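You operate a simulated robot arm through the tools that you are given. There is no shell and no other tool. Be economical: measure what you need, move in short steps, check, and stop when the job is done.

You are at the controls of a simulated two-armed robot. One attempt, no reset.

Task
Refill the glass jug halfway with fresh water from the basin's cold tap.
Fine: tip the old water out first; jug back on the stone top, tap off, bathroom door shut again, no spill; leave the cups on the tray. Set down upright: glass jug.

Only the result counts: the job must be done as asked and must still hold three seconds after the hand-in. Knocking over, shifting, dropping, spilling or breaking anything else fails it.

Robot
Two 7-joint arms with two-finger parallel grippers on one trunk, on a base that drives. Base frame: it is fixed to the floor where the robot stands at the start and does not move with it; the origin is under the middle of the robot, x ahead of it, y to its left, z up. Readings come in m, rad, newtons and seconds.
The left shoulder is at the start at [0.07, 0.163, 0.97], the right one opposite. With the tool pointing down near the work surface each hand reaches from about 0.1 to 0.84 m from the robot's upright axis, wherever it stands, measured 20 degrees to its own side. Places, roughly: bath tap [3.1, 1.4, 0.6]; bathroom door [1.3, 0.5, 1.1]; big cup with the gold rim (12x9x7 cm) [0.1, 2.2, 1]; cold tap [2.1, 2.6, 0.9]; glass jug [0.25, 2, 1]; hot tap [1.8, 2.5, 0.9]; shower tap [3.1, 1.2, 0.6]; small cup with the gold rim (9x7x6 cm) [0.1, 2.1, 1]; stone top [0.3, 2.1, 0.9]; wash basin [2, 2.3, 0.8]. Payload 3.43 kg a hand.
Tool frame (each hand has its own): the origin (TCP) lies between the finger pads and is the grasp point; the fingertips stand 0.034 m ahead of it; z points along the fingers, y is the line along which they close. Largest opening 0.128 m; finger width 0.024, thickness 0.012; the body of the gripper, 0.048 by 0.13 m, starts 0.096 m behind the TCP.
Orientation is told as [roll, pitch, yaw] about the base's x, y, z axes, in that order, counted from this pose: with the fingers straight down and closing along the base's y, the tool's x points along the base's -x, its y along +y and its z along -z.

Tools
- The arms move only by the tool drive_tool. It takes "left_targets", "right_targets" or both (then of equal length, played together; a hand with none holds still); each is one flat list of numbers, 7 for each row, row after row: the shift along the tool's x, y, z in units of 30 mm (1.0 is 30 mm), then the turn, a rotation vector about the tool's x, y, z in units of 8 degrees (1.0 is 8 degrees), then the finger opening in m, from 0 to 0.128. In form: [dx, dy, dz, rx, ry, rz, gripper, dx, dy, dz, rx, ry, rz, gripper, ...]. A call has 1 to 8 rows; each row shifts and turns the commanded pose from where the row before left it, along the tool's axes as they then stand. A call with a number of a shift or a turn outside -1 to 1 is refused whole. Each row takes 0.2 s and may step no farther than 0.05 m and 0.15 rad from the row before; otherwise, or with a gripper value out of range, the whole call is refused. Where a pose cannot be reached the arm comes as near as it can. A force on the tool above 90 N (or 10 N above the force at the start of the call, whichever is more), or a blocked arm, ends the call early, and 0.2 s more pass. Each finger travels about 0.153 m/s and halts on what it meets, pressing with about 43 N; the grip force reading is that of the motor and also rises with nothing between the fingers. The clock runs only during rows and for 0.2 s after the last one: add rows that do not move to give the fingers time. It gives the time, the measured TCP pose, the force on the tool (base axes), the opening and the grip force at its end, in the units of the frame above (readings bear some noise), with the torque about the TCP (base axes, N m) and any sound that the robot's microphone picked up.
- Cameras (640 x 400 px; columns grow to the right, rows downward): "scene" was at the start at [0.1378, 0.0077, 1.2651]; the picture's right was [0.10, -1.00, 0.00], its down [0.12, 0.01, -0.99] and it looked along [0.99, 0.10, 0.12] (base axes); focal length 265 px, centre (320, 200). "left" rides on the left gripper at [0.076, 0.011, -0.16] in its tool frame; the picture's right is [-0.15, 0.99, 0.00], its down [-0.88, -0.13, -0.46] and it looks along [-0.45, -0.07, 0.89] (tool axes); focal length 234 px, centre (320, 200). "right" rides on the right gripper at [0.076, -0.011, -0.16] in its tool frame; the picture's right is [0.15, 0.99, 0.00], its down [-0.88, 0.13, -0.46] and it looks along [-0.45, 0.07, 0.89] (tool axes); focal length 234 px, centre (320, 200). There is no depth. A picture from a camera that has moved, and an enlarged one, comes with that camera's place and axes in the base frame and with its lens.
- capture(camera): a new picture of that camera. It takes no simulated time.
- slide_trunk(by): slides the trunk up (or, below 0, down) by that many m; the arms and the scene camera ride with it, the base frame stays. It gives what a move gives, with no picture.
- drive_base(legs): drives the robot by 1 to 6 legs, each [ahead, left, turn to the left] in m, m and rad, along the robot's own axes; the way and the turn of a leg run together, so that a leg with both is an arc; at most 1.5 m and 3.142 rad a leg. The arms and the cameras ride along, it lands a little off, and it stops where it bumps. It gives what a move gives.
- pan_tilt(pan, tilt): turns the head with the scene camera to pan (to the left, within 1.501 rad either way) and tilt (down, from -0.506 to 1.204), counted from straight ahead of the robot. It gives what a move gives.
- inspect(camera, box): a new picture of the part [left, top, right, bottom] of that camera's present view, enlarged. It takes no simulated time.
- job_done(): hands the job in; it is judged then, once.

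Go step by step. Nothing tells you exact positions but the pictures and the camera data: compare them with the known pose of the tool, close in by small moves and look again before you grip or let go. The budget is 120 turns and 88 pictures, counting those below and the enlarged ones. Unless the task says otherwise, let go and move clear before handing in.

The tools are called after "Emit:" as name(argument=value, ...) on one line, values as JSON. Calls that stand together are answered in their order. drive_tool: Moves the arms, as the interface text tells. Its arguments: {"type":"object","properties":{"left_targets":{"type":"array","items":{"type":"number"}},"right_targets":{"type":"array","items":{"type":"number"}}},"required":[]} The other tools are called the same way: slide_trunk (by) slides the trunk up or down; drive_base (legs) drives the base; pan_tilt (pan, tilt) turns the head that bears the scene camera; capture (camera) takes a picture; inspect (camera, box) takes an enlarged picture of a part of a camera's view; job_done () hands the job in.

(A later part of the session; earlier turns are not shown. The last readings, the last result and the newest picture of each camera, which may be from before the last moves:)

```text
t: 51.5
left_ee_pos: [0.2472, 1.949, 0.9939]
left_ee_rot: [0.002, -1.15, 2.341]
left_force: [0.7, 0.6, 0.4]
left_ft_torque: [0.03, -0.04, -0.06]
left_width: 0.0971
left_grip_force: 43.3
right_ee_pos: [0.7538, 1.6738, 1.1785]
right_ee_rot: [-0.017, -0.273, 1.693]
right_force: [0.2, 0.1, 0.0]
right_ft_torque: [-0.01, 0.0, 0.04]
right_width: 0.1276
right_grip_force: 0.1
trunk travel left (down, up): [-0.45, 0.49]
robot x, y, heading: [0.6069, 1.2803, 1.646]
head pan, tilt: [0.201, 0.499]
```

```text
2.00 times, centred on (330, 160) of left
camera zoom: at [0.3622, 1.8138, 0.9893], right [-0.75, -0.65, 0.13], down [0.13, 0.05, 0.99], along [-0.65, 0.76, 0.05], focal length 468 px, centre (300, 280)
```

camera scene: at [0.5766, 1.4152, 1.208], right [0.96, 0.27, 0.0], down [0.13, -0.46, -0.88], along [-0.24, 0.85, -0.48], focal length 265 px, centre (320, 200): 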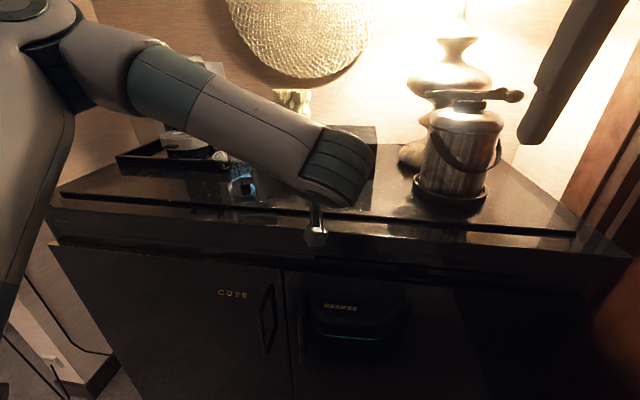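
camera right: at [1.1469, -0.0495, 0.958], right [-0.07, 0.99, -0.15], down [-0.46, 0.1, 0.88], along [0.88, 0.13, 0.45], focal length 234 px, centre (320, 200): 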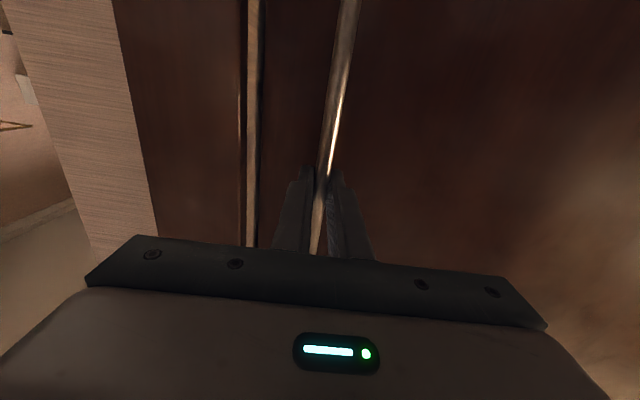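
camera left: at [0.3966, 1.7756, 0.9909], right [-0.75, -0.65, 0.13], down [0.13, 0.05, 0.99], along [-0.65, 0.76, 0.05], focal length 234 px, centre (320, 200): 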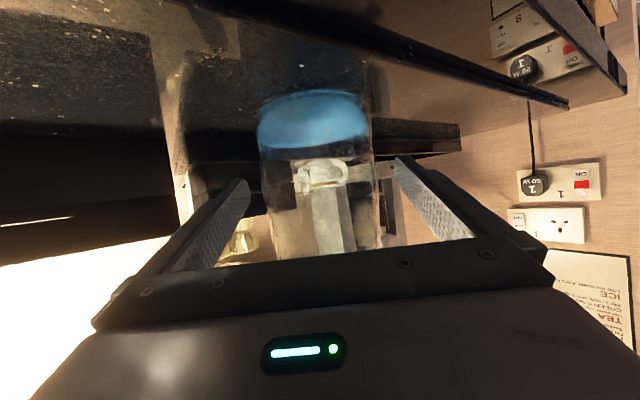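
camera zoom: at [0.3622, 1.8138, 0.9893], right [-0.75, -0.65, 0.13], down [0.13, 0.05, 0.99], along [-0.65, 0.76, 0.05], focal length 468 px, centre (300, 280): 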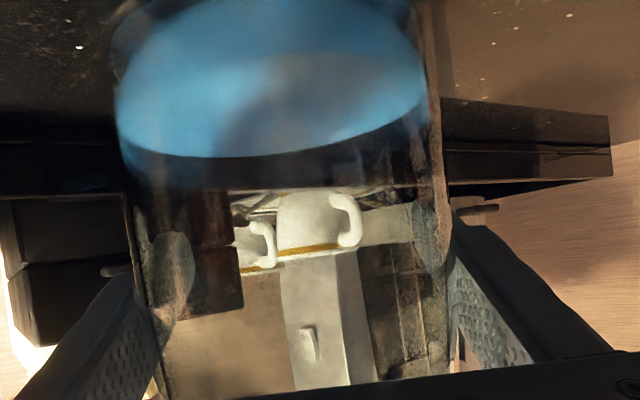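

Gripped at 97 mm with full force. Lifting straight up 15 cm.

Emit:
drive_tool(left_targets=[-0.457, 0, -0.204, 0, 0, 0, 0.06, -0.913, 0, -0.409, 0, 0, 0, 0.06, -0.913, 0, -0.409, 0, 0, 0, 0.06, -0.913, 0, -0.409, 0, 0, 0, 0.06, -0.913, 0, -0.409, 0, 0, 0, 0.06, -0.457, 0, -0.204, 0, 0, 0, 0.06, 0, 0, 0, 0, 0, 0, 0.06])

Emit:
capture(camera="scene")

```text
t: 53.1
left_ee_pos: [0.2483, 1.948, 1.1438]
left_ee_rot: [0.004, -1.152, 2.341]
left_force: [0.6, -0.6, -4.9]
left_ft_torque: [0.12, 0.09, 0.0]
left_width: 0.0975
left_grip_force: 43.0
right_ee_pos: [0.7528, 1.6731, 1.1784]
right_ee_rot: [-0.017, -0.274, 1.693]
right_force: [0.2, -0.4, 0.6]
right_ft_torque: [0.04, -0.01, 0.0]
right_width: 0.128
right_grip_force: 0.0
trunk travel left (down, up): [-0.45, 0.49]
robot x, y, heading: [0.6026, 1.2807, 1.643]
head pan, tilt: [0.201, 0.499]
```

```text
58 pictures are left
camera scene: at [0.5764, 1.4166, 1.2078], right [0.96, 0.27, 0.0], down [0.13, -0.46, -0.88], along [-0.24, 0.84, -0.48], focal length 265 px, centre (320, 200)
```

scene: 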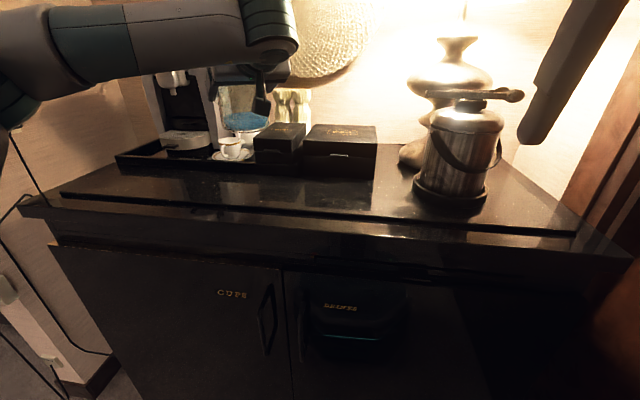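

The jug is up (about 5 N). I'll back away from the dresser, then swing the hand to point straight ahead and inward.

Emit:
drive_base(legs=[[-0.45, 0, 0]])

Emit:
drive_tool(left_targets=[0, -0.8, 0, 0.913, 0, 0.409, 0.06, 0, -0.8, 0, 0.913, 0, 0.409, 0.06, 0, -0.8, 0, 0.913, 0, 0.409, 0.06, 0, -0.8, 0, 0.913, 0, 0.409, 0.06, 0, -0.8, 0, 0.913, 0, 0.409, 0.06, 0, -0.8, 0, 0, 0, 0, 0.06, 0, 0, 0, 0, 0, 0, 0.06])

Emit:
drive_base(legs=[[0, 0, -1.55]])

Emit:
pan_tilt(pan=0.0, tilt=0.5)

Emit:
capture(camera="scene")

```text
t: 55.9
left_ee_pos: [0.2814, 1.499, 1.1429]
left_ee_rot: [0.001, -1.15, 2.342]
left_force: [0.2, -0.9, -5.4]
left_ft_torque: [0.09, 0.08, -0.01]
left_width: 0.0973
left_grip_force: 42.8
right_ee_pos: [0.785, 1.2244, 1.1773]
right_ee_rot: [-0.02, -0.273, 1.696]
right_force: [0.3, 0.0, 0.2]
right_ft_torque: [0.01, -0.02, 0.01]
right_width: 0.1281
right_grip_force: 0.1
trunk travel left (down, up): [-0.45, 0.49]
robot x, y, heading: [0.6363, 0.83, 1.645]
head pan, tilt: [0.201, 0.499]
```

```text
t: 57.5
left_ee_pos: [0.4064, 1.5568, 1.1429]
left_ee_rot: [0.001, -1.152, 1.646]
left_force: [-0.2, -0.1, -5.9]
left_ft_torque: [0.13, -0.03, -0.01]
left_width: 0.0968
left_grip_force: 42.8
right_ee_pos: [0.7835, 1.224, 1.1783]
right_ee_rot: [-0.019, -0.275, 1.695]
right_force: [0.4, -0.4, 0.1]
right_ft_torque: [0.01, -0.01, 0.0]
right_width: 0.1281
right_grip_force: 0.2
trunk travel left (down, up): [-0.45, 0.49]
robot x, y, heading: [0.6374, 0.8325, 1.646]
head pan, tilt: [0.201, 0.499]
```

```text
t: 59.6
left_ee_pos: [0.7896, 1.5816, 1.1367]
left_ee_rot: [-0.025, -1.142, 1.142]
left_force: [0.3, 1.2, -6.2]
left_ft_torque: [0.15, -0.1, -0.06]
left_width: 0.0972
left_grip_force: 43.1
right_ee_pos: [0.9442, 1.1055, 1.1792]
right_ee_rot: [-0.042, -0.268, 1.186]
right_force: [0.1, 0.2, -0.3]
right_ft_torque: [-0.07, -0.01, -0.02]
right_width: 0.1278
right_grip_force: 0.1
trunk travel left (down, up): [-0.45, 0.49]
robot x, y, heading: [0.6334, 0.8312, 1.119]
head pan, tilt: [0.201, 0.499]
stopped in leg 1: the robot was blocked; the commanded pose is now the measured one
```

```text
t: 60.3
left_ee_pos: [0.7911, 1.5718, 1.1427]
left_ee_rot: [-0.019, -1.153, 1.134]
left_force: [-0.4, 0.4, -5.7]
left_ft_torque: [0.15, -0.09, -0.02]
left_width: 0.0972
left_grip_force: 43.4
right_ee_pos: [0.9437, 1.0973, 1.1804]
right_ee_rot: [-0.037, -0.277, 1.18]
right_force: [-0.5, 0.4, 0.3]
right_ft_torque: [-0.01, -0.01, 0.0]
right_width: 0.1279
right_grip_force: 0.0
trunk travel left (down, up): [-0.45, 0.49]
robot x, y, heading: [0.6314, 0.8303, 1.114]
head pan, tilt: [0.0, 0.499]
```

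```text
57 pictures are left
camera scene: at [0.6858, 0.9558, 1.2085], right [0.9, -0.44, 0.01], down [-0.2, -0.43, -0.88], along [0.39, 0.79, -0.48], focal length 265 px, centre (320, 200)
```

scene: 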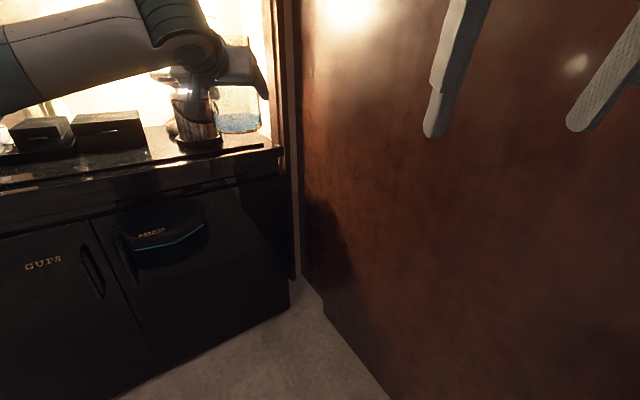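

The turn was blocked, probably by my right elbow at the door. I'll move away from the door toward -x and then turn.

Emit:
drive_base(legs=[[-0.22, 0.27, 0]])

Emit:
drive_base(legs=[[0, 0, -1.02]])

Emit:
capture(camera="scene")

```text
t: 61.0
left_ee_pos: [0.7928, 1.5706, 1.1407]
left_ee_rot: [-0.008, -1.147, 1.127]
left_force: [-0.2, 0.5, -5.7]
left_ft_torque: [0.13, -0.05, 0.0]
left_width: 0.0972
left_grip_force: 43.1
right_ee_pos: [0.9434, 1.0951, 1.1796]
right_ee_rot: [-0.037, -0.279, 1.185]
right_force: [-0.4, 0.0, -0.1]
right_ft_torque: [0.04, 0.01, 0.03]
right_width: 0.1279
right_grip_force: 0.1
trunk travel left (down, up): [-0.45, 0.49]
robot x, y, heading: [0.631, 0.8268, 1.116]
head pan, tilt: [0.0, 0.499]
stopped in leg 1: the robot was blocked; the commanded pose is now the measured one
```

```text
t: 62.8
left_ee_pos: [1.1169, 1.4128, 1.143]
left_ee_rot: [0.021, -1.138, 0.635]
left_force: [-9.0, 0.1, 3.1]
left_ft_torque: [-0.11, -0.67, -0.3]
left_width: 0.0971
left_grip_force: 43.0
right_ee_pos: [1.0398, 0.9145, 1.1779]
right_ee_rot: [-0.028, -0.275, 0.695]
right_force: [0.3, -0.7, 0.1]
right_ft_torque: [-0.01, -0.02, 0.03]
right_width: 0.1278
right_grip_force: 0.1
trunk travel left (down, up): [-0.45, 0.49]
robot x, y, heading: [0.6307, 0.8288, 0.635]
head pan, tilt: [0.0, 0.499]
stopped in leg 1: the force on the tool passed its limit at 148 N (the readings are from after the stop); the commanded pose is now the measured one
```

```text
56 pictures are left
camera scene: at [0.7452, 0.912, 1.2082], right [0.59, -0.81, 0.0], down [-0.38, -0.28, -0.88], along [0.71, 0.52, -0.48], focal length 265 px, centre (320, 200)
```

scene: 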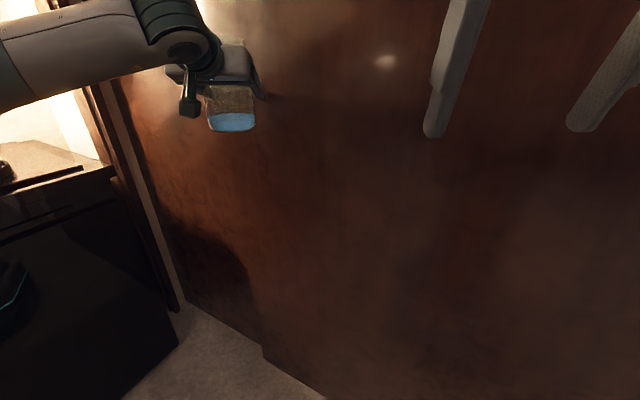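

The left hand touched the door; the jug is still held. I'll turn back a little to free it and look at what's around.

Emit:
drive_base(legs=[[0, 0, 0.12]])

Emit:
pan_tilt(pan=-0.9, tilt=0.45)

Emit:
capture(camera="scene")

Emit:
capture(camera="left")

```text
t: 63.8
left_ee_pos: [1.0444, 1.4675, 1.1394]
left_ee_rot: [0.024, -1.135, 0.752]
left_force: [0.2, -0.1, -5.4]
left_ft_torque: [0.09, -0.15, 0.02]
left_width: 0.0976
left_grip_force: 43.5
right_ee_pos: [1.0288, 0.9647, 1.1767]
right_ee_rot: [-0.028, -0.272, 0.814]
right_force: [-0.8, -0.1, 0.1]
right_ft_torque: [-0.03, -0.02, 0.0]
right_width: 0.128
right_grip_force: 0.1
trunk travel left (down, up): [-0.45, 0.49]
robot x, y, heading: [0.6287, 0.8273, 0.754]
head pan, tilt: [0.0, 0.499]
```

```text
t: 65.0
left_ee_pos: [1.0456, 1.4674, 1.1394]
left_ee_rot: [0.025, -1.134, 0.753]
left_force: [0.6, 0.7, -5.6]
left_ft_torque: [0.08, -0.12, 0.02]
left_width: 0.0972
left_grip_force: 43.0
right_ee_pos: [1.0276, 0.9637, 1.1764]
right_ee_rot: [-0.027, -0.273, 0.814]
right_force: [-0.1, -0.2, -0.6]
right_ft_torque: [0.06, 0.05, 0.02]
right_width: 0.1282
right_grip_force: 0.1
trunk travel left (down, up): [-0.45, 0.49]
robot x, y, heading: [0.631, 0.8289, 0.752]
head pan, tilt: [-0.901, 0.45]
```

```text
55 pictures are left
camera scene: at [0.7617, 0.8497, 1.2123], right [-0.15, -0.99, 0.0], down [-0.43, 0.06, -0.9], along [0.89, -0.13, -0.44], focal length 265 px, centre (320, 200)
```

scene: 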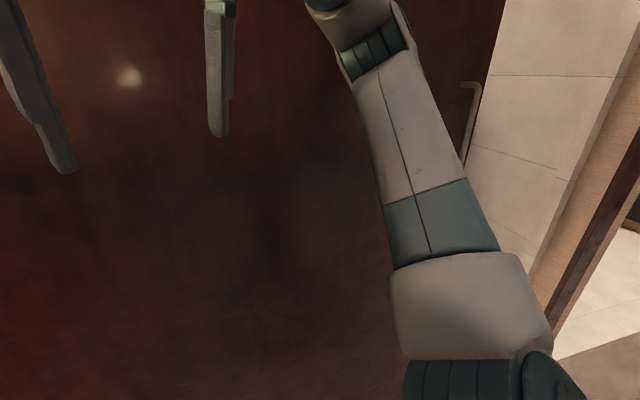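

```text
54 pictures are left
camera left: at [0.9115, 1.351, 1.1391], right [-0.65, 0.75, 0.14], down [0.07, -0.13, 0.99], along [0.76, 0.65, 0.03], focal length 234 px, centre (320, 200)
```

left: 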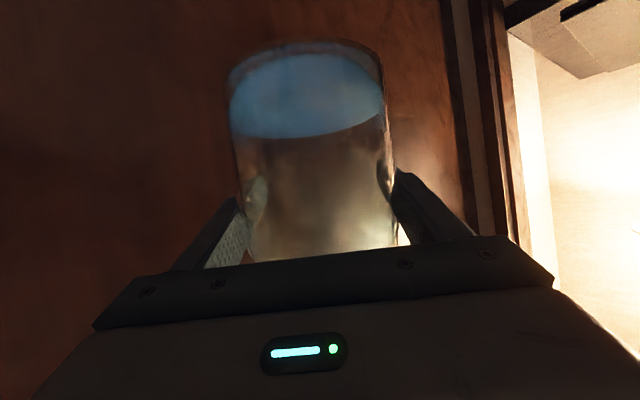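

My right elbow had caught the handle and pulled the door partly closed (handle now near y=0.5). Jug is fine. First, back away from the door.

Emit:
drive_base(legs=[[-0.2, 0.19, 0]])

```text
t: 66.9
left_ee_pos: [0.7656, 1.4707, 1.1404]
left_ee_rot: [0.024, -1.135, 0.752]
left_force: [-0.1, -0.3, -4.2]
left_ft_torque: [0.11, -0.09, -0.01]
left_width: 0.0971
left_grip_force: 43.1
right_ee_pos: [0.7509, 0.9659, 1.1767]
right_ee_rot: [-0.028, -0.273, 0.817]
right_force: [-0.5, -0.4, 0.7]
right_ft_torque: [-0.01, -0.02, 0.02]
right_width: 0.1279
right_grip_force: 0.1
trunk travel left (down, up): [-0.45, 0.49]
robot x, y, heading: [0.3518, 0.8263, 0.756]
head pan, tilt: [-0.901, 0.45]
```

Clear. Turning to face the door squarely.

Emit:
drive_base(legs=[[0, 0, -0.67]])

Emit:
pan_tilt(pan=-0.3, tilt=0.35)

Emit:
capture(camera="scene")

```text
t: 69.1
left_ee_pos: [1.0739, 1.0755, 1.1394]
left_ee_rot: [0.026, -1.135, 0.083]
left_force: [-0.1, 0.2, -5.3]
left_ft_torque: [0.02, -0.17, 0.04]
left_width: 0.0969
left_grip_force: 42.2
right_ee_pos: [0.7498, 0.6912, 1.1763]
right_ee_rot: [-0.026, -0.271, 0.143]
right_force: [0.1, -1.1, -0.1]
right_ft_torque: [0.01, 0.0, -0.02]
right_width: 0.1279
right_grip_force: 0.1
trunk travel left (down, up): [-0.45, 0.49]
robot x, y, heading: [0.3561, 0.8315, 0.082]
head pan, tilt: [-0.901, 0.45]
```

```text
t: 70.1
left_ee_pos: [1.0746, 1.0759, 1.1401]
left_ee_rot: [0.025, -1.135, 0.082]
left_force: [-0.8, -0.5, -6.0]
left_ft_torque: [0.02, -0.17, 0.02]
left_width: 0.0969
left_grip_force: 43.0
right_ee_pos: [0.7494, 0.6909, 1.1754]
right_ee_rot: [-0.026, -0.273, 0.143]
right_force: [0.3, 0.6, -0.4]
right_ft_torque: [0.0, -0.04, 0.0]
right_width: 0.1276
right_grip_force: 0.0
trunk travel left (down, up): [-0.45, 0.49]
robot x, y, heading: [0.3547, 0.8349, 0.08]
head pan, tilt: [-0.3, 0.351]
```

```text
53 pictures are left
camera scene: at [0.4976, 0.8148, 1.2215], right [-0.22, -0.98, 0.0], down [-0.34, 0.07, -0.94], along [0.92, -0.2, -0.34], focal length 265 px, centre (320, 200)
```

scene: 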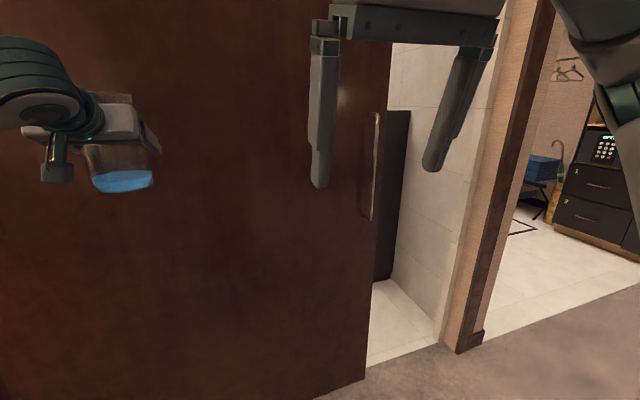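

Handle now at about (1.27, 0.47). I'll bring the right hand forward, pointing at the door again, to reopen it.

Emit:
drive_tool(right_targets=[-0.78, 0, 0.91, 0, 0, 0, 0.128, -0.78, 0, 0.91, 0, 0, 0, 0.128, -0.78, 0, 0.91, 0, 0, 0, 0.128, -0.78, 0, 0.91, 0, 0, 0, 0.128, -0.78, 0, 0.91, 0, 0, 0, 0.128, -0.78, 0, 0.91, 0, 0, 0, 0.128, 0, 0, 0, 0, -1, 0, 0.128, 0, 0, 0, 0, -1, 0, 0.128])

Emit:
drive_tool(right_targets=[0, 0, 0, 0, -1, 0, 0.128, 0, 0, 0, 0, -1, 0, 0.128, 0, 0, 0, 0, -1, 0, 0.128, 0, 0, 0, 0, -1, 0, 0.128, 0, 0, 0, 0, -1, 0, 0.128, 0, 0, 0, 0, -1, 0, 0.128, 0, 0, 0, 0, -1, 0, 0.128, 0, 0, 0, 0, -0.3, 0, 0.128])

Emit:
drive_base(legs=[[0, -0.2, 0]])

Emit:
capture(camera="scene")

Emit:
capture(camera="right")

```text
t: 71.9
left_ee_pos: [1.0743, 1.0752, 1.14]
left_ee_rot: [0.025, -1.134, 0.083]
left_force: [-0.2, 0.4, -5.9]
left_ft_torque: [0.01, -0.15, -0.03]
left_width: 0.0971
left_grip_force: 42.6
right_ee_pos: [0.927, 0.7122, 1.0576]
right_ee_rot: [-0.031, -0.552, 0.155]
right_force: [0.6, -0.1, 0.4]
right_ft_torque: [0.03, -0.02, -0.03]
right_width: 0.1283
right_grip_force: 0.1
trunk travel left (down, up): [-0.45, 0.49]
robot x, y, heading: [0.3547, 0.8303, 0.084]
head pan, tilt: [-0.3, 0.351]
```

```text
t: 73.7
left_ee_pos: [1.0739, 1.0753, 1.1395]
left_ee_rot: [0.024, -1.135, 0.081]
left_force: [-0.2, -0.2, -5.3]
left_ft_torque: [0.05, -0.18, -0.01]
left_width: 0.0974
left_grip_force: 42.9
right_ee_pos: [0.9593, 0.7228, 1.0712]
right_ee_rot: [-1.613, -1.546, 1.752]
right_force: [-0.1, -0.1, -0.9]
right_ft_torque: [-0.01, -0.03, 0.03]
right_width: 0.1281
right_grip_force: 0.1
right hand out of reach, approached as far as the arm can: row 6, 7, 8
trunk travel left (down, up): [-0.45, 0.49]
robot x, y, heading: [0.3543, 0.8326, 0.081]
head pan, tilt: [-0.3, 0.351]
```

```text
t: 75.3
left_ee_pos: [1.0906, 0.8797, 1.14]
left_ee_rot: [0.026, -1.135, 0.084]
left_force: [-0.3, -0.7, -6.0]
left_ft_torque: [0.05, -0.15, 0.02]
left_width: 0.0971
left_grip_force: 43.7
right_ee_pos: [0.9768, 0.5274, 1.0709]
right_ee_rot: [-1.542, -1.546, 1.685]
right_force: [0.5, 0.7, -0.3]
right_ft_torque: [0.01, -0.04, 0.02]
right_width: 0.1281
right_grip_force: 0.1
trunk travel left (down, up): [-0.45, 0.49]
robot x, y, heading: [0.3744, 0.637, 0.09]
head pan, tilt: [-0.3, 0.351]
```

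```text
52 pictures are left
camera scene: at [0.5147, 0.6182, 1.2215], right [-0.21, -0.98, 0.0], down [-0.34, 0.07, -0.94], along [0.92, -0.2, -0.34], focal length 265 px, centre (320, 200)
```

scene: 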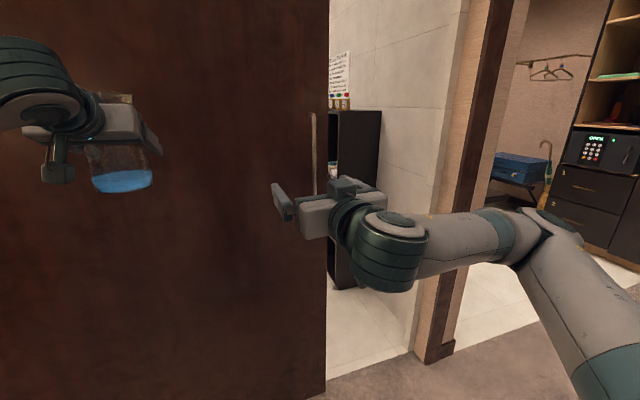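

```text
51 pictures are left
camera right: at [0.8187, 0.4931, 0.996], right [-0.14, 0.98, -0.17], down [-0.47, 0.09, 0.88], along [0.87, 0.2, 0.45], focal length 234 px, centre (320, 200)
```

right: 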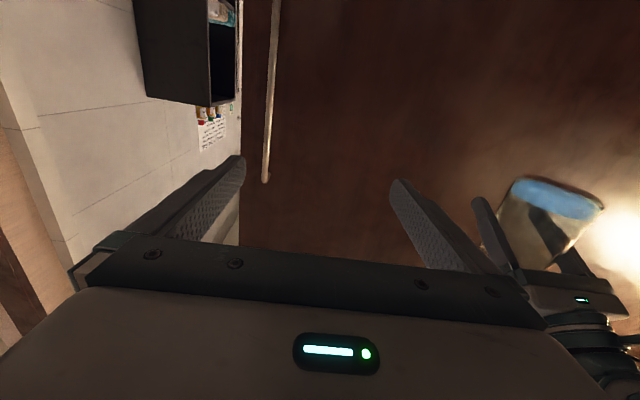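

I need room for the jug: pull the left hand back about 20 cm before driving the right hand up to the handle.

Emit:
drive_tool(left_targets=[0.42, 0, -0.9, 0, 0, 0, 0.06, 0.42, 0, -0.9, 0, 0, 0, 0.06, 0.42, 0, -0.9, 0, 0, 0, 0.06, 0.42, 0, -0.9, 0, 0, 0, 0.06, 0.42, 0, -0.9, 0, 0, 0, 0.06, 0.42, 0, -0.9, 0, 0, 0, 0.06, 0.42, 0, -0.9, 0, 0, 0, 0.06, 0, 0, 0, 0, 0, 0, 0.06])

```text
t: 77.1
left_ee_pos: [0.8829, 0.8603, 1.14]
left_ee_rot: [0.026, -1.134, 0.085]
left_force: [-1.3, -0.3, -5.4]
left_ft_torque: [0.03, -0.13, 0.01]
left_width: 0.0968
left_grip_force: 43.3
right_ee_pos: [0.9768, 0.529, 1.0705]
right_ee_rot: [-1.534, -1.544, 1.674]
right_force: [0.3, 0.3, 0.4]
right_ft_torque: [0.0, 0.01, 0.01]
right_width: 0.1277
right_grip_force: 0.0
trunk travel left (down, up): [-0.45, 0.49]
robot x, y, heading: [0.3732, 0.6335, 0.087]
head pan, tilt: [-0.3, 0.351]
```

Emit:
drive_base(legs=[[0.2, -0.087, 0]])

Emit:
capture(camera="right")

```text
t: 78.8
left_ee_pos: [1.0957, 0.789, 1.141]
left_ee_rot: [0.026, -1.134, 0.084]
left_force: [0.2, 0.4, -5.9]
left_ft_torque: [0.03, -0.13, 0.01]
left_width: 0.0973
left_grip_force: 43.1
right_ee_pos: [1.1892, 0.4587, 1.0704]
right_ee_rot: [-1.526, -1.545, 1.664]
right_force: [0.6, -0.1, 0.2]
right_ft_torque: [0.0, 0.0, 0.01]
right_width: 0.1277
right_grip_force: 0.1
trunk travel left (down, up): [-0.45, 0.49]
robot x, y, heading: [0.5825, 0.5654, 0.087]
head pan, tilt: [-0.3, 0.351]
```

```text
50 pictures are left
camera right: at [1.0303, 0.4236, 0.9958], right [-0.14, 0.98, -0.17], down [-0.47, 0.09, 0.88], along [0.87, 0.2, 0.45], focal length 234 px, centre (320, 200)
```

right: 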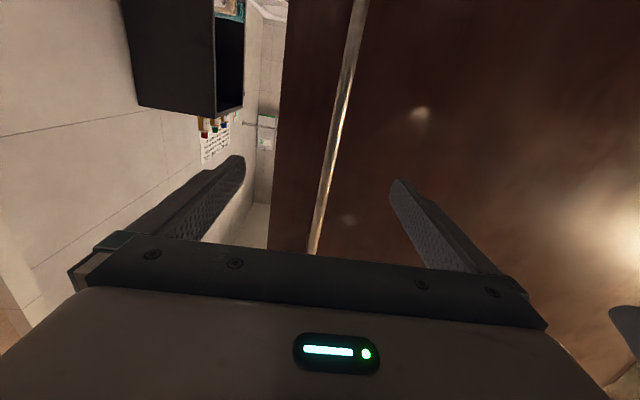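

Handle centred again. Advance 7.5 cm and close.

Emit:
drive_tool(right_targets=[0, 0, 0.9, 0, 0, 0, 0.128, 0, 0, 0.9, 0, 0, 0, 0.128, 0, 0, 0.7, 0, 0, 0, 0.128, 0, 0, 0, 0, 0, 0, 0.0, 0, 0, 0, 0, 0, 0, 0.0, 0, 0, 0, 0, 0, 0, 0.0, 0, 0, 0, 0, 0, 0, 0.0])

Emit:
drive_base(legs=[[-0.006, 0.27, 0.0]])

```text
t: 80.4
left_ee_pos: [1.094, 0.7872, 1.1418]
left_ee_rot: [0.028, -1.134, 0.079]
left_force: [0.1, -0.2, -6.1]
left_ft_torque: [0.02, -0.14, -0.01]
left_width: 0.0973
left_grip_force: 43.0
right_ee_pos: [1.2622, 0.4661, 1.0713]
right_ee_rot: [-1.536, -1.545, 1.673]
right_force: [-8.2, -6.4, -6.1]
right_ft_torque: [1.09, 0.19, -0.13]
right_width: 0.0126
right_grip_force: 44.3
trunk travel left (down, up): [-0.45, 0.49]
robot x, y, heading: [0.583, 0.5662, 0.083]
head pan, tilt: [-0.3, 0.351]
```

```text
t: 82.3
left_ee_pos: [1.0632, 1.0523, 1.1442]
left_ee_rot: [0.032, -1.138, 0.075]
left_force: [-0.4, -0.7, -6.6]
left_ft_torque: [0.04, -0.14, 0.02]
left_width: 0.0971
left_grip_force: 43.5
right_ee_pos: [1.2293, 0.7315, 1.0712]
right_ee_rot: [-1.524, -1.548, 1.661]
right_force: [-50.2, -13.5, -35.3]
right_ft_torque: [1.45, -0.24, 0.3]
right_width: 0.0116
right_grip_force: 45.0
trunk travel left (down, up): [-0.45, 0.49]
robot x, y, heading: [0.5531, 0.8356, 0.084]
head pan, tilt: [-0.3, 0.351]
```

Emit:
drive_base(legs=[[-0.012, 0.03, 0.0]])

Emit:
drive_tool(right_targets=[0, 0, 0, 0, 0, 0, 0.06, 0, 0, 0, 0, 0, 0, 0.128, 0, 0, 0, 0, 0, 0, 0.128, 0, 0, 0, 0, 0, 0, 0.128, 0, 0, -0.8, 0, 0, 0, 0.128, 0, 0, 0, 0, 0, 0, 0.128])

Emit:
drive_base(legs=[[-0.3, 0, 0]])

Emit:
capture(camera="scene")

```text
t: 83.2
left_ee_pos: [1.0553, 1.0832, 1.1399]
left_ee_rot: [0.027, -1.131, 0.078]
left_force: [0.3, -1.3, -5.4]
left_ft_torque: [0.02, -0.15, 0.03]
left_width: 0.0971
left_grip_force: 43.6
right_ee_pos: [1.2229, 0.7583, 1.0692]
right_ee_rot: [-1.357, -1.549, 1.482]
right_force: [35.3, -4.6, 21.5]
right_ft_torque: [1.05, 0.41, 0.14]
right_width: 0.0121
right_grip_force: 44.4
trunk travel left (down, up): [-0.45, 0.49]
robot x, y, heading: [0.5386, 0.863, 0.084]
head pan, tilt: [-0.3, 0.351]
```

```text
t: 84.6
left_ee_pos: [1.0528, 1.0841, 1.1415]
left_ee_rot: [0.026, -1.132, 0.078]
left_force: [0.3, 0.4, -5.0]
left_ft_torque: [0.02, -0.16, -0.02]
left_width: 0.0973
left_grip_force: 43.7
right_ee_pos: [1.1957, 0.7561, 1.0716]
right_ee_rot: [-1.453, -1.546, 1.576]
right_force: [-0.3, 0.2, 0.2]
right_ft_torque: [0.01, 0.0, -0.01]
right_width: 0.1279
right_grip_force: 0.2
trunk travel left (down, up): [-0.45, 0.49]
robot x, y, heading: [0.5396, 0.8594, 0.082]
head pan, tilt: [-0.3, 0.351]
```

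```text
t: 86.6
left_ee_pos: [0.7515, 1.057, 1.1402]
left_ee_rot: [0.027, -1.133, 0.075]
left_force: [-0.1, 0.2, -6.1]
left_ft_torque: [0.0, -0.16, -0.03]
left_width: 0.0971
left_grip_force: 42.8
right_ee_pos: [0.8939, 0.7286, 1.0706]
right_ee_rot: [-1.492, -1.546, 1.613]
right_force: [0.9, 0.3, -0.8]
right_ft_torque: [0.02, 0.02, 0.02]
right_width: 0.1281
right_grip_force: 0.1
trunk travel left (down, up): [-0.45, 0.49]
robot x, y, heading: [0.236, 0.8373, 0.08]
head pan, tilt: [-0.3, 0.351]
```

```text
49 pictures are left
camera scene: at [0.3814, 0.8206, 1.2216], right [-0.22, -0.98, 0.0], down [-0.34, 0.08, -0.94], along [0.92, -0.21, -0.34], focal length 265 px, centre (320, 200)
```

scene: 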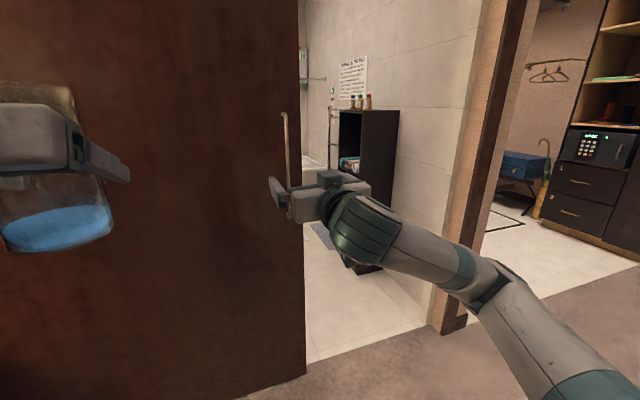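

Opening is about 0.8 m wide (y -0.11 to 0.69). I'll shift in front of the doorway's centre, extend both arms forward so the elbows come in, and check their width.

Emit:
drive_base(legs=[[0.1, -0.635, 0]])

Emit:
drive_tool(left_targets=[-0.42, -0.4, 0.9, 0, 0, 0, 0.06, -0.42, -0.4, 0.9, 0, 0, 0, 0.06, -0.42, -0.4, 0.9, 0, 0, 0, 0.06, -0.42, -0.4, 0.9, 0, 0, 0, 0.06, -0.42, -0.4, 0.9, 0, 0, 0, 0.06, -0.42, -0.4, 0.9, 0, 0, 0, 0.06, -0.42, -0.4, 0.9, 0, 0, 0, 0.06, 0, 0, 0, 0, 0, 0, 0.06], right_targets=[0, 0, 0.8, 0, 0, 0, 0.128, 0, 0, 0.8, 0, 0, 0, 0.128, 0, 0, 0.8, 0, 0, 0, 0.128, 0, 0, 0.8, 0, 0, 0, 0.128, 0, 0, 0.5, 0, 0, 0, 0.128, 0, 0, 0, 0, 0, 0, 0.128, 0, 0, 0, 0, 0, 0, 0.128, 0, 0, 0, 0, 0, 0, 0.128])

Emit:
pan_tilt(pan=-0.9, tilt=0.9)

Emit:
capture(camera="scene")

Emit:
pan_tilt(pan=0.9, tilt=0.9)

Emit:
capture(camera="scene")

```text
t: 90.1
left_ee_pos: [0.9029, 0.4485, 1.1406]
left_ee_rot: [0.03, -1.134, 0.083]
left_force: [-0.4, -0.9, -6.0]
left_ft_torque: [-0.02, -0.13, 0.02]
left_width: 0.0974
left_grip_force: 43.2
right_ee_pos: [1.0481, 0.1209, 1.0708]
right_ee_rot: [-1.453, -1.548, 1.582]
right_force: [-0.1, 0.6, -0.3]
right_ft_torque: [0.03, -0.01, 0.01]
right_width: 0.1281
right_grip_force: 0.1
trunk travel left (down, up): [-0.45, 0.49]
robot x, y, heading: [0.39, 0.2239, 0.084]
head pan, tilt: [-0.3, 0.351]
```

```text
t: 91.9
left_ee_pos: [1.1196, 0.3903, 1.1391]
left_ee_rot: [0.026, -1.134, 0.084]
left_force: [0.5, 0.1, -5.3]
left_ft_torque: [0.02, -0.15, -0.01]
left_width: 0.0971
left_grip_force: 43.1
right_ee_pos: [1.1577, 0.1368, 1.0706]
right_ee_rot: [-1.471, -1.545, 1.6]
right_force: [-0.2, -0.1, 0.3]
right_ft_torque: [-0.01, 0.0, 0.0]
right_width: 0.128
right_grip_force: 0.1
trunk travel left (down, up): [-0.45, 0.49]
robot x, y, heading: [0.3927, 0.2241, 0.09]
head pan, tilt: [-0.3, 0.351]
```

```text
t: 92.9
left_ee_pos: [1.1188, 0.3892, 1.1383]
left_ee_rot: [0.026, -1.133, 0.083]
left_force: [-0.7, -0.2, -5.9]
left_ft_torque: [0.0, -0.13, 0.01]
left_width: 0.0972
left_grip_force: 43.1
right_ee_pos: [1.1579, 0.1368, 1.0703]
right_ee_rot: [-1.447, -1.547, 1.578]
right_force: [0.3, 0.4, 0.0]
right_ft_torque: [-0.02, 0.03, 0.0]
right_width: 0.1281
right_grip_force: 0.1
trunk travel left (down, up): [-0.45, 0.49]
robot x, y, heading: [0.3911, 0.2242, 0.085]
head pan, tilt: [-0.901, 0.901]
```

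```text
48 pictures are left
camera scene: at [0.4955, 0.1734, 1.174], right [-0.73, -0.69, 0.0], down [-0.54, 0.57, -0.62], along [0.43, -0.45, -0.78], focal length 265 px, centre (320, 200)
```

scene: 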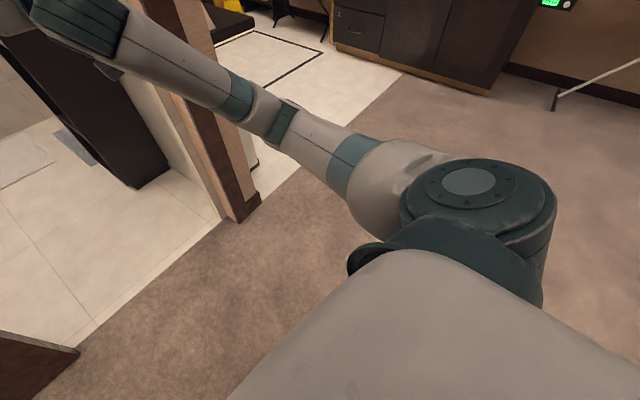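

```text
t: 94.7
left_ee_pos: [1.12, 0.3885, 1.1389]
left_ee_rot: [0.026, -1.133, 0.085]
left_force: [0.2, -0.5, -6.4]
left_ft_torque: [0.0, -0.12, 0.0]
left_width: 0.0972
left_grip_force: 43.1
right_ee_pos: [1.1584, 0.1371, 1.0695]
right_ee_rot: [-1.448, -1.546, 1.576]
right_force: [0.0, 0.4, 0.3]
right_ft_torque: [-0.02, 0.01, 0.02]
right_width: 0.1279
right_grip_force: 0.0
trunk travel left (down, up): [-0.45, 0.49]
robot x, y, heading: [0.3897, 0.2247, 0.088]
head pan, tilt: [0.901, 0.901]
```

```text
47 pictures are left
camera scene: at [0.4851, 0.2912, 1.174], right [0.83, -0.55, 0.0], down [-0.43, -0.65, -0.62], along [0.34, 0.52, -0.78], focal length 265 px, centre (320, 200)
```

scene: 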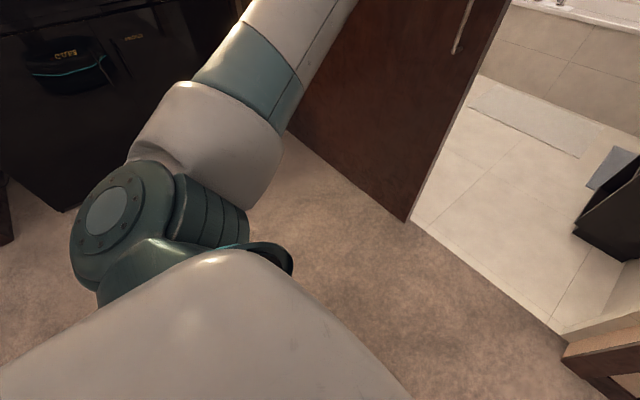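

The elbows stick out about 0.45–0.5 m each side, too wide for the opening. I'll extend both arms further forward to straighten them.

Emit:
drive_tool(left_targets=[-0.42, 0, 0.9, 0, 0, 0, 0.06, -0.42, 0, 0.9, 0, 0, 0, 0.06, -0.42, 0, 0.9, 0, 0, 0, 0.06, -0.42, 0, 0.9, 0, 0, 0, 0.06, -0.42, 0, 0.9, 0, 0, 0, 0.06, 0, 0, 0, 0, 0, 0, 0.06], right_targets=[0, 0, 0.9, 0, 0, 0, 0.128, 0, 0, 0.9, 0, 0, 0, 0.128, 0, 0, 0.9, 0, 0, 0, 0.128, 0, 0, 0.9, 0, 0, 0, 0.128, 0, 0, 0.9, 0, 0, 0, 0.128, 0, 0, 0, 0, 0, 0, 0.128])

Emit:
capture(camera="scene")

```text
t: 96.1
left_ee_pos: [1.2679, 0.4031, 1.1385]
left_ee_rot: [0.026, -1.134, 0.082]
left_force: [0.0, -0.1, -4.8]
left_ft_torque: [0.0, -0.11, -0.01]
left_width: 0.0973
left_grip_force: 43.5
right_ee_pos: [1.292, 0.1551, 1.071]
right_ee_rot: [-1.477, -1.547, 1.607]
right_force: [-0.4, -0.4, -0.3]
right_ft_torque: [-0.03, 0.04, 0.05]
right_width: 0.128
right_grip_force: 0.1
trunk travel left (down, up): [-0.45, 0.49]
robot x, y, heading: [0.3901, 0.2215, 0.084]
head pan, tilt: [0.901, 0.901]
```

```text
46 pictures are left
camera scene: at [0.4846, 0.2913, 1.174], right [0.83, -0.55, 0.0], down [-0.43, -0.65, -0.62], along [0.34, 0.52, -0.78], focal length 265 px, centre (320, 200)
```

scene: 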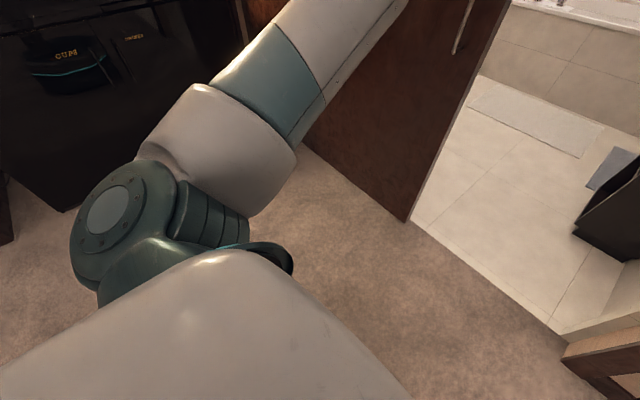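

What I took for elbows were the shoulder joints (half-width about 0.34 m), so the total is about 0.7 m and fits. Let me measure the doorway's edges from here.

Emit:
pan_tilt(pan=0.0, tilt=0.6)

Emit:
capture(camera="scene")

```text
t: 97.3
left_ee_pos: [1.268, 0.4046, 1.1386]
left_ee_rot: [0.027, -1.132, 0.083]
left_force: [1.1, -0.5, -6.2]
left_ft_torque: [0.04, -0.16, 0.0]
left_width: 0.0971
left_grip_force: 42.9
right_ee_pos: [1.2935, 0.1558, 1.0687]
right_ee_rot: [-1.44, -1.545, 1.568]
right_force: [0.9, -0.1, -0.6]
right_ft_torque: [0.01, 0.0, 0.01]
right_width: 0.128
right_grip_force: 0.1
trunk travel left (down, up): [-0.45, 0.49]
robot x, y, heading: [0.3901, 0.2229, 0.082]
head pan, tilt: [0.0, 0.6]
```

```text
45 pictures are left
camera scene: at [0.5318, 0.2361, 1.1987], right [0.09, -1.0, 0.0], down [-0.56, -0.05, -0.82], along [0.82, 0.07, -0.57], focal length 265 px, centre (320, 200)
```

scene: 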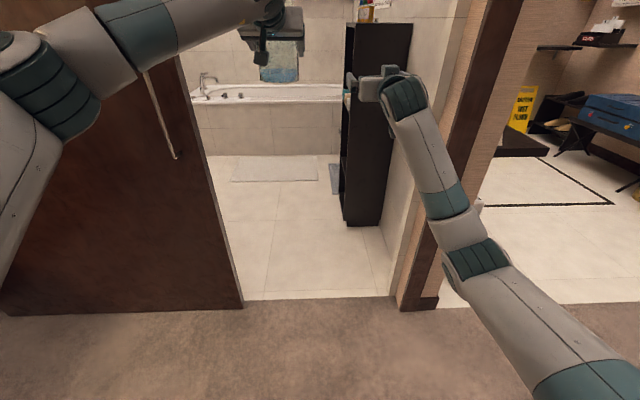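

Doorway spans (1.30, 0.69) to (1.38, -0.10). Inside on the right is a black shelf (x≥2.0, y≤0.18), so I'll draw the right hand back and inward, then drive through the middle.

Emit:
drive_tool(right_targets=[0, 0.3, -1, 0, 0, 0, 0.128, 0, 0.3, -1, 0, 0, 0, 0.128, 0, 0.3, -1, 0, 0, 0, 0.128, 0, 0.3, -1, 0, 0, 0, 0.128, 0, 0.3, -1, 0, 0, 0, 0.128, 0, 0.3, -1, 0, 0, 0, 0.128, 0, 0.3, -1, 0, 0, 0, 0.128, 0, 0.3, -1, 0, 0, 0, 0.128])

Emit:
drive_base(legs=[[0.5, -0.012, 0.01]])

Emit:
capture(camera="scene")

```text
t: 99.1
left_ee_pos: [1.2693, 0.4045, 1.1392]
left_ee_rot: [0.025, -1.133, 0.085]
left_force: [0.2, -0.8, -6.2]
left_ft_torque: [0.0, -0.12, 0.0]
left_width: 0.0974
left_grip_force: 43.4
right_ee_pos: [1.0444, 0.197, 1.0696]
right_ee_rot: [-1.458, -1.546, 1.589]
right_force: [0.0, 0.2, 0.4]
right_ft_torque: [0.0, 0.0, -0.03]
right_width: 0.1276
right_grip_force: 0.1
trunk travel left (down, up): [-0.45, 0.49]
robot x, y, heading: [0.3886, 0.2245, 0.086]
head pan, tilt: [0.0, 0.6]
```

```text
t: 102.1
left_ee_pos: [1.7655, 0.4455, 1.1369]
left_ee_rot: [0.026, -1.13, 0.094]
left_force: [-0.2, 0.4, -5.6]
left_ft_torque: [-0.01, -0.15, 0.01]
left_width: 0.0972
left_grip_force: 43.1
right_ee_pos: [1.5455, 0.2367, 1.069]
right_ee_rot: [-1.425, -1.546, 1.563]
right_force: [-0.2, 0.0, 0.4]
right_ft_torque: [0.02, -0.03, 0.0]
right_width: 0.128
right_grip_force: 0.1
trunk travel left (down, up): [-0.45, 0.49]
robot x, y, heading: [0.8903, 0.2578, 0.095]
head pan, tilt: [0.0, 0.6]
```

```text
44 pictures are left
camera scene: at [1.031, 0.2714, 1.1986], right [0.1, -1.0, 0.0], down [-0.56, -0.05, -0.82], along [0.82, 0.08, -0.57], focal length 265 px, centre (320, 200)
```

scene: 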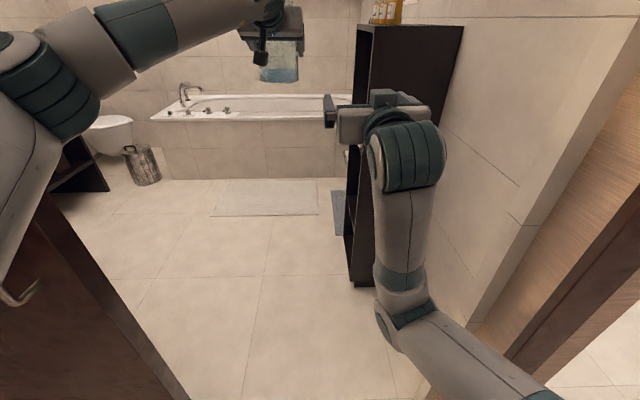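

To keep the right forearm away from the shelf, I'll shift both hands about 10–12 cm to the left before continuing.

Emit:
drive_tool(left_targets=[0, 0.9, 0, 0, 0, 0, 0.06, 0, 0.9, 0, 0, 0, 0, 0.06, 0, 0.9, 0, 0, 0, 0, 0.06, 0, 0.9, 0, 0, 0, 0, 0.06, 0, 0, 0, 0, 0, 0, 0.06], right_targets=[0, 0.9, 0, 0, 0, 0, 0.128, 0, 0.9, 0, 0, 0, 0, 0.128, 0, 0.9, 0, 0, 0, 0, 0.128, 0, 0.9, 0, 0, 0, 0, 0.128, 0, 0, 0, 0, 0, 0, 0.128])

Emit:
drive_base(legs=[[0.3, 0.0, 0.0]])

Emit:
capture(camera="scene")

```text
t: 103.3
left_ee_pos: [1.7533, 0.5531, 1.1397]
left_ee_rot: [0.028, -1.134, 0.092]
left_force: [0.5, 0.2, -5.6]
left_ft_torque: [0.02, -0.15, -0.01]
left_width: 0.0972
left_grip_force: 42.3
right_ee_pos: [1.5393, 0.3242, 1.07]
right_ee_rot: [-1.885, -1.519, 1.986]
right_force: [-0.8, 0.0, -0.2]
right_ft_torque: [-0.05, 0.0, 0.02]
right_width: 0.1278
right_grip_force: 0.0
trunk travel left (down, up): [-0.45, 0.49]
robot x, y, heading: [0.8898, 0.2571, 0.094]
head pan, tilt: [0.0, 0.6]
```

```text
t: 105.3
left_ee_pos: [2.0525, 0.5899, 1.1389]
left_ee_rot: [0.028, -1.132, 0.103]
left_force: [1.0, 0.0, -6.7]
left_ft_torque: [0.0, -0.16, -0.02]
left_width: 0.0972
left_grip_force: 43.5
right_ee_pos: [1.8383, 0.3617, 1.0668]
right_ee_rot: [-1.743, -1.514, 1.852]
right_force: [0.0, 0.4, -0.1]
right_ft_torque: [0.01, 0.02, 0.01]
right_width: 0.1283
right_grip_force: 0.2
trunk travel left (down, up): [-0.45, 0.49]
robot x, y, heading: [1.1873, 0.2898, 0.101]
head pan, tilt: [0.0, 0.6]
```

```text
43 pictures are left
camera scene: at [1.331, 0.3026, 1.1986], right [0.1, -0.99, 0.0], down [-0.56, -0.06, -0.82], along [0.82, 0.09, -0.57], focal length 265 px, centre (320, 200)
```

scene: 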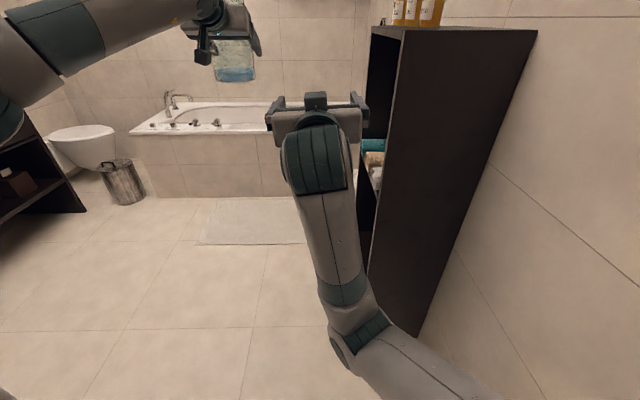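

Emit:
drive_base(legs=[[0.5, 0.0, 0.0]])

Emit:
pan_tilt(pan=1.2, tilt=0.5)

Emit:
capture(camera="scene")

```text
t: 108.2
left_ee_pos: [2.4942, 0.6617, 1.1498]
left_ee_rot: [-0.008, -1.145, 0.128]
left_force: [0.9, 0.1, -6.8]
left_ft_torque: [0.02, -0.16, -0.01]
left_width: 0.0975
left_grip_force: 42.7
right_ee_pos: [2.2823, 0.4297, 1.0746]
right_ee_rot: [-1.873, -1.495, 1.974]
right_force: [0.7, -0.5, -1.1]
right_ft_torque: [-0.02, -0.13, 0.06]
right_width: 0.1279
right_grip_force: 0.1
trunk travel left (down, up): [-0.45, 0.49]
robot x, y, heading: [1.6506, 0.3511, 0.101]
head pan, tilt: [0.0, 0.6]
stopped in leg 1: the robot was blocked; the commanded pose is now the measured one
```

```text
t: 109.6
left_ee_pos: [2.4933, 0.6632, 1.152]
left_ee_rot: [-0.017, -1.15, 0.138]
left_force: [-0.1, -0.4, -5.8]
left_ft_torque: [0.03, -0.22, 0.01]
left_width: 0.0974
left_grip_force: 43.4
right_ee_pos: [2.2839, 0.4292, 1.074]
right_ee_rot: [-1.862, -1.496, 1.959]
right_force: [0.2, -0.8, -0.3]
right_ft_torque: [0.0, 0.02, -0.03]
right_width: 0.1282
right_grip_force: 0.0
trunk travel left (down, up): [-0.45, 0.49]
robot x, y, heading: [1.6538, 0.3482, 0.098]
head pan, tilt: [1.201, 0.499]
```

```text
42 pictures are left
camera scene: at [1.707, 0.4581, 1.2069], right [0.96, -0.27, 0.02], down [-0.11, -0.48, -0.87], along [0.25, 0.84, -0.49], focal length 265 px, centre (320, 200)
```

scene: 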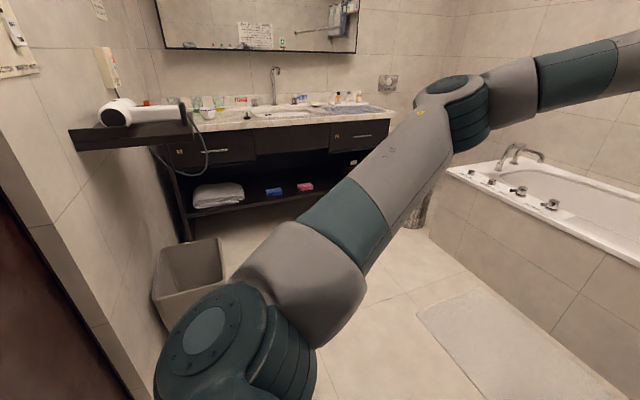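

I touched something (likely right elbow at the shelf). Basin is visible ahead-left with a tall centre spout. I'll step left a bit, then look at the right side if needed.

Emit:
drive_base(legs=[[0.0, 0.12, 0.0]])

Emit:
pan_tilt(pan=-0.6, tilt=0.8)

Emit:
capture(camera="scene")

```text
t: 110.8
left_ee_pos: [2.5028, 0.7639, 1.1401]
left_ee_rot: [0.022, -1.134, 0.102]
left_force: [-0.2, 0.5, -5.4]
left_ft_torque: [-0.01, -0.2, -0.04]
left_width: 0.0972
left_grip_force: 43.0
right_ee_pos: [2.2917, 0.5315, 1.0626]
right_ee_rot: [-1.676, -1.513, 1.772]
right_force: [0.6, 0.2, -0.6]
right_ft_torque: [0.03, 0.03, -0.05]
right_width: 0.1278
right_grip_force: 0.0
trunk travel left (down, up): [-0.45, 0.49]
robot x, y, heading: [1.6415, 0.4673, 0.099]
head pan, tilt: [1.201, 0.499]
```

```text
t: 112.6
left_ee_pos: [2.5028, 0.7628, 1.1414]
left_ee_rot: [0.024, -1.132, 0.098]
left_force: [0.3, -0.3, -5.7]
left_ft_torque: [0.0, -0.14, -0.02]
left_width: 0.0971
left_grip_force: 43.0
right_ee_pos: [2.2918, 0.53, 1.0635]
right_ee_rot: [-1.675, -1.513, 1.773]
right_force: [-0.8, 0.3, 0.2]
right_ft_torque: [0.05, 0.01, -0.02]
right_width: 0.1281
right_grip_force: 0.1
trunk travel left (down, up): [-0.45, 0.49]
robot x, y, heading: [1.6437, 0.4664, 0.101]
head pan, tilt: [-0.6, 0.799]
```

```text
41 pictures are left
camera scene: at [1.7641, 0.4312, 1.1819], right [-0.48, -0.88, 0.0], down [-0.63, 0.34, -0.7], along [0.61, -0.34, -0.72], focal length 265 px, centre (320, 200)
```

scene: 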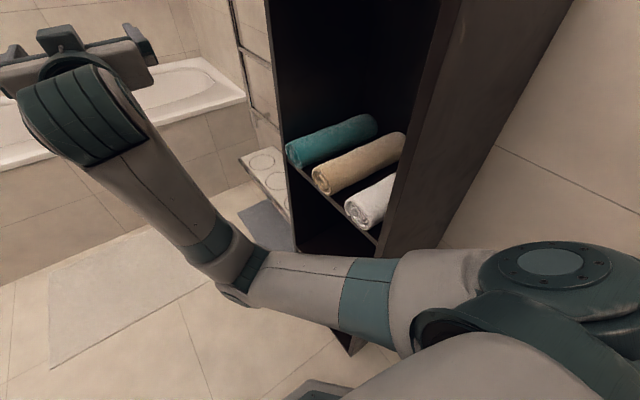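

Shelf and towels look undisturbed. Moving further in and left, then turning toward the basin.

Emit:
drive_base(legs=[[0.1, 0.3, 0.0], [0.12, 0.1, 0.0]])

Emit:
drive_base(legs=[[0, 0, 1.56]])

Emit:
pan_tilt(pan=0.0, tilt=0.3)

Emit:
capture(camera="scene")

```text
t: 115.8
left_ee_pos: [2.6873, 1.1798, 1.1401]
left_ee_rot: [0.025, -1.132, 0.093]
left_force: [0.0, -0.2, -5.2]
left_ft_torque: [0.01, -0.16, -0.04]
left_width: 0.0973
left_grip_force: 42.7
right_ee_pos: [2.4741, 0.9471, 1.0624]
right_ee_rot: [-1.661, -1.513, 1.751]
right_force: [-0.3, 0.2, -0.1]
right_ft_torque: [-0.02, 0.0, 0.0]
right_width: 0.1281
right_grip_force: 0.0
trunk travel left (down, up): [-0.45, 0.49]
robot x, y, heading: [1.823, 0.8845, 0.095]
head pan, tilt: [-0.6, 0.799]
```

```text
t: 119.1
left_ee_pos: [1.8033, 1.7894, 1.1456]
left_ee_rot: [0.051, -1.135, 1.337]
left_force: [-0.4, -0.3, -6.0]
left_ft_torque: [0.11, -0.02, 0.0]
left_width: 0.097
left_grip_force: 42.8
right_ee_pos: [1.9554, 1.5246, 1.065]
right_ee_rot: [-1.727, -1.518, 3.101]
right_force: [-0.2, 0.6, -0.5]
right_ft_torque: [0.05, -0.01, 0.03]
right_width: 0.1279
right_grip_force: 0.0
trunk travel left (down, up): [-0.45, 0.49]
robot x, y, heading: [1.826, 0.8852, 1.376]
head pan, tilt: [-0.6, 0.799]
stopped in leg 1: the robot was blocked; the commanded pose is now the measured one
```

```text
t: 120.1
left_ee_pos: [1.8042, 1.791, 1.1436]
left_ee_rot: [0.053, -1.136, 1.338]
left_force: [0.2, 0.2, -6.5]
left_ft_torque: [0.15, 0.01, 0.03]
left_width: 0.097
left_grip_force: 42.7
right_ee_pos: [1.9569, 1.5235, 1.0642]
right_ee_rot: [-1.726, -1.521, 3.099]
right_force: [0.0, -0.5, 0.4]
right_ft_torque: [-0.01, 0.0, -0.02]
right_width: 0.1281
right_grip_force: 0.1
trunk travel left (down, up): [-0.45, 0.49]
robot x, y, heading: [1.8247, 0.8863, 1.38]
head pan, tilt: [0.0, 0.3]
```

```text
40 pictures are left
camera scene: at [1.8616, 1.0231, 1.2264], right [0.98, -0.19, -0.01], down [-0.06, -0.29, -0.96], along [0.18, 0.94, -0.3], focal length 265 px, centre (320, 200)
```

scene: 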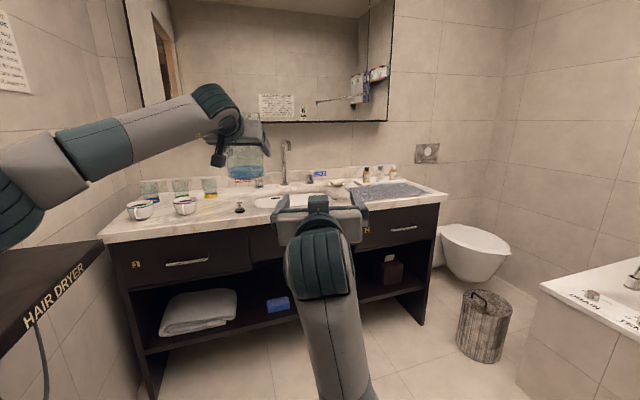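

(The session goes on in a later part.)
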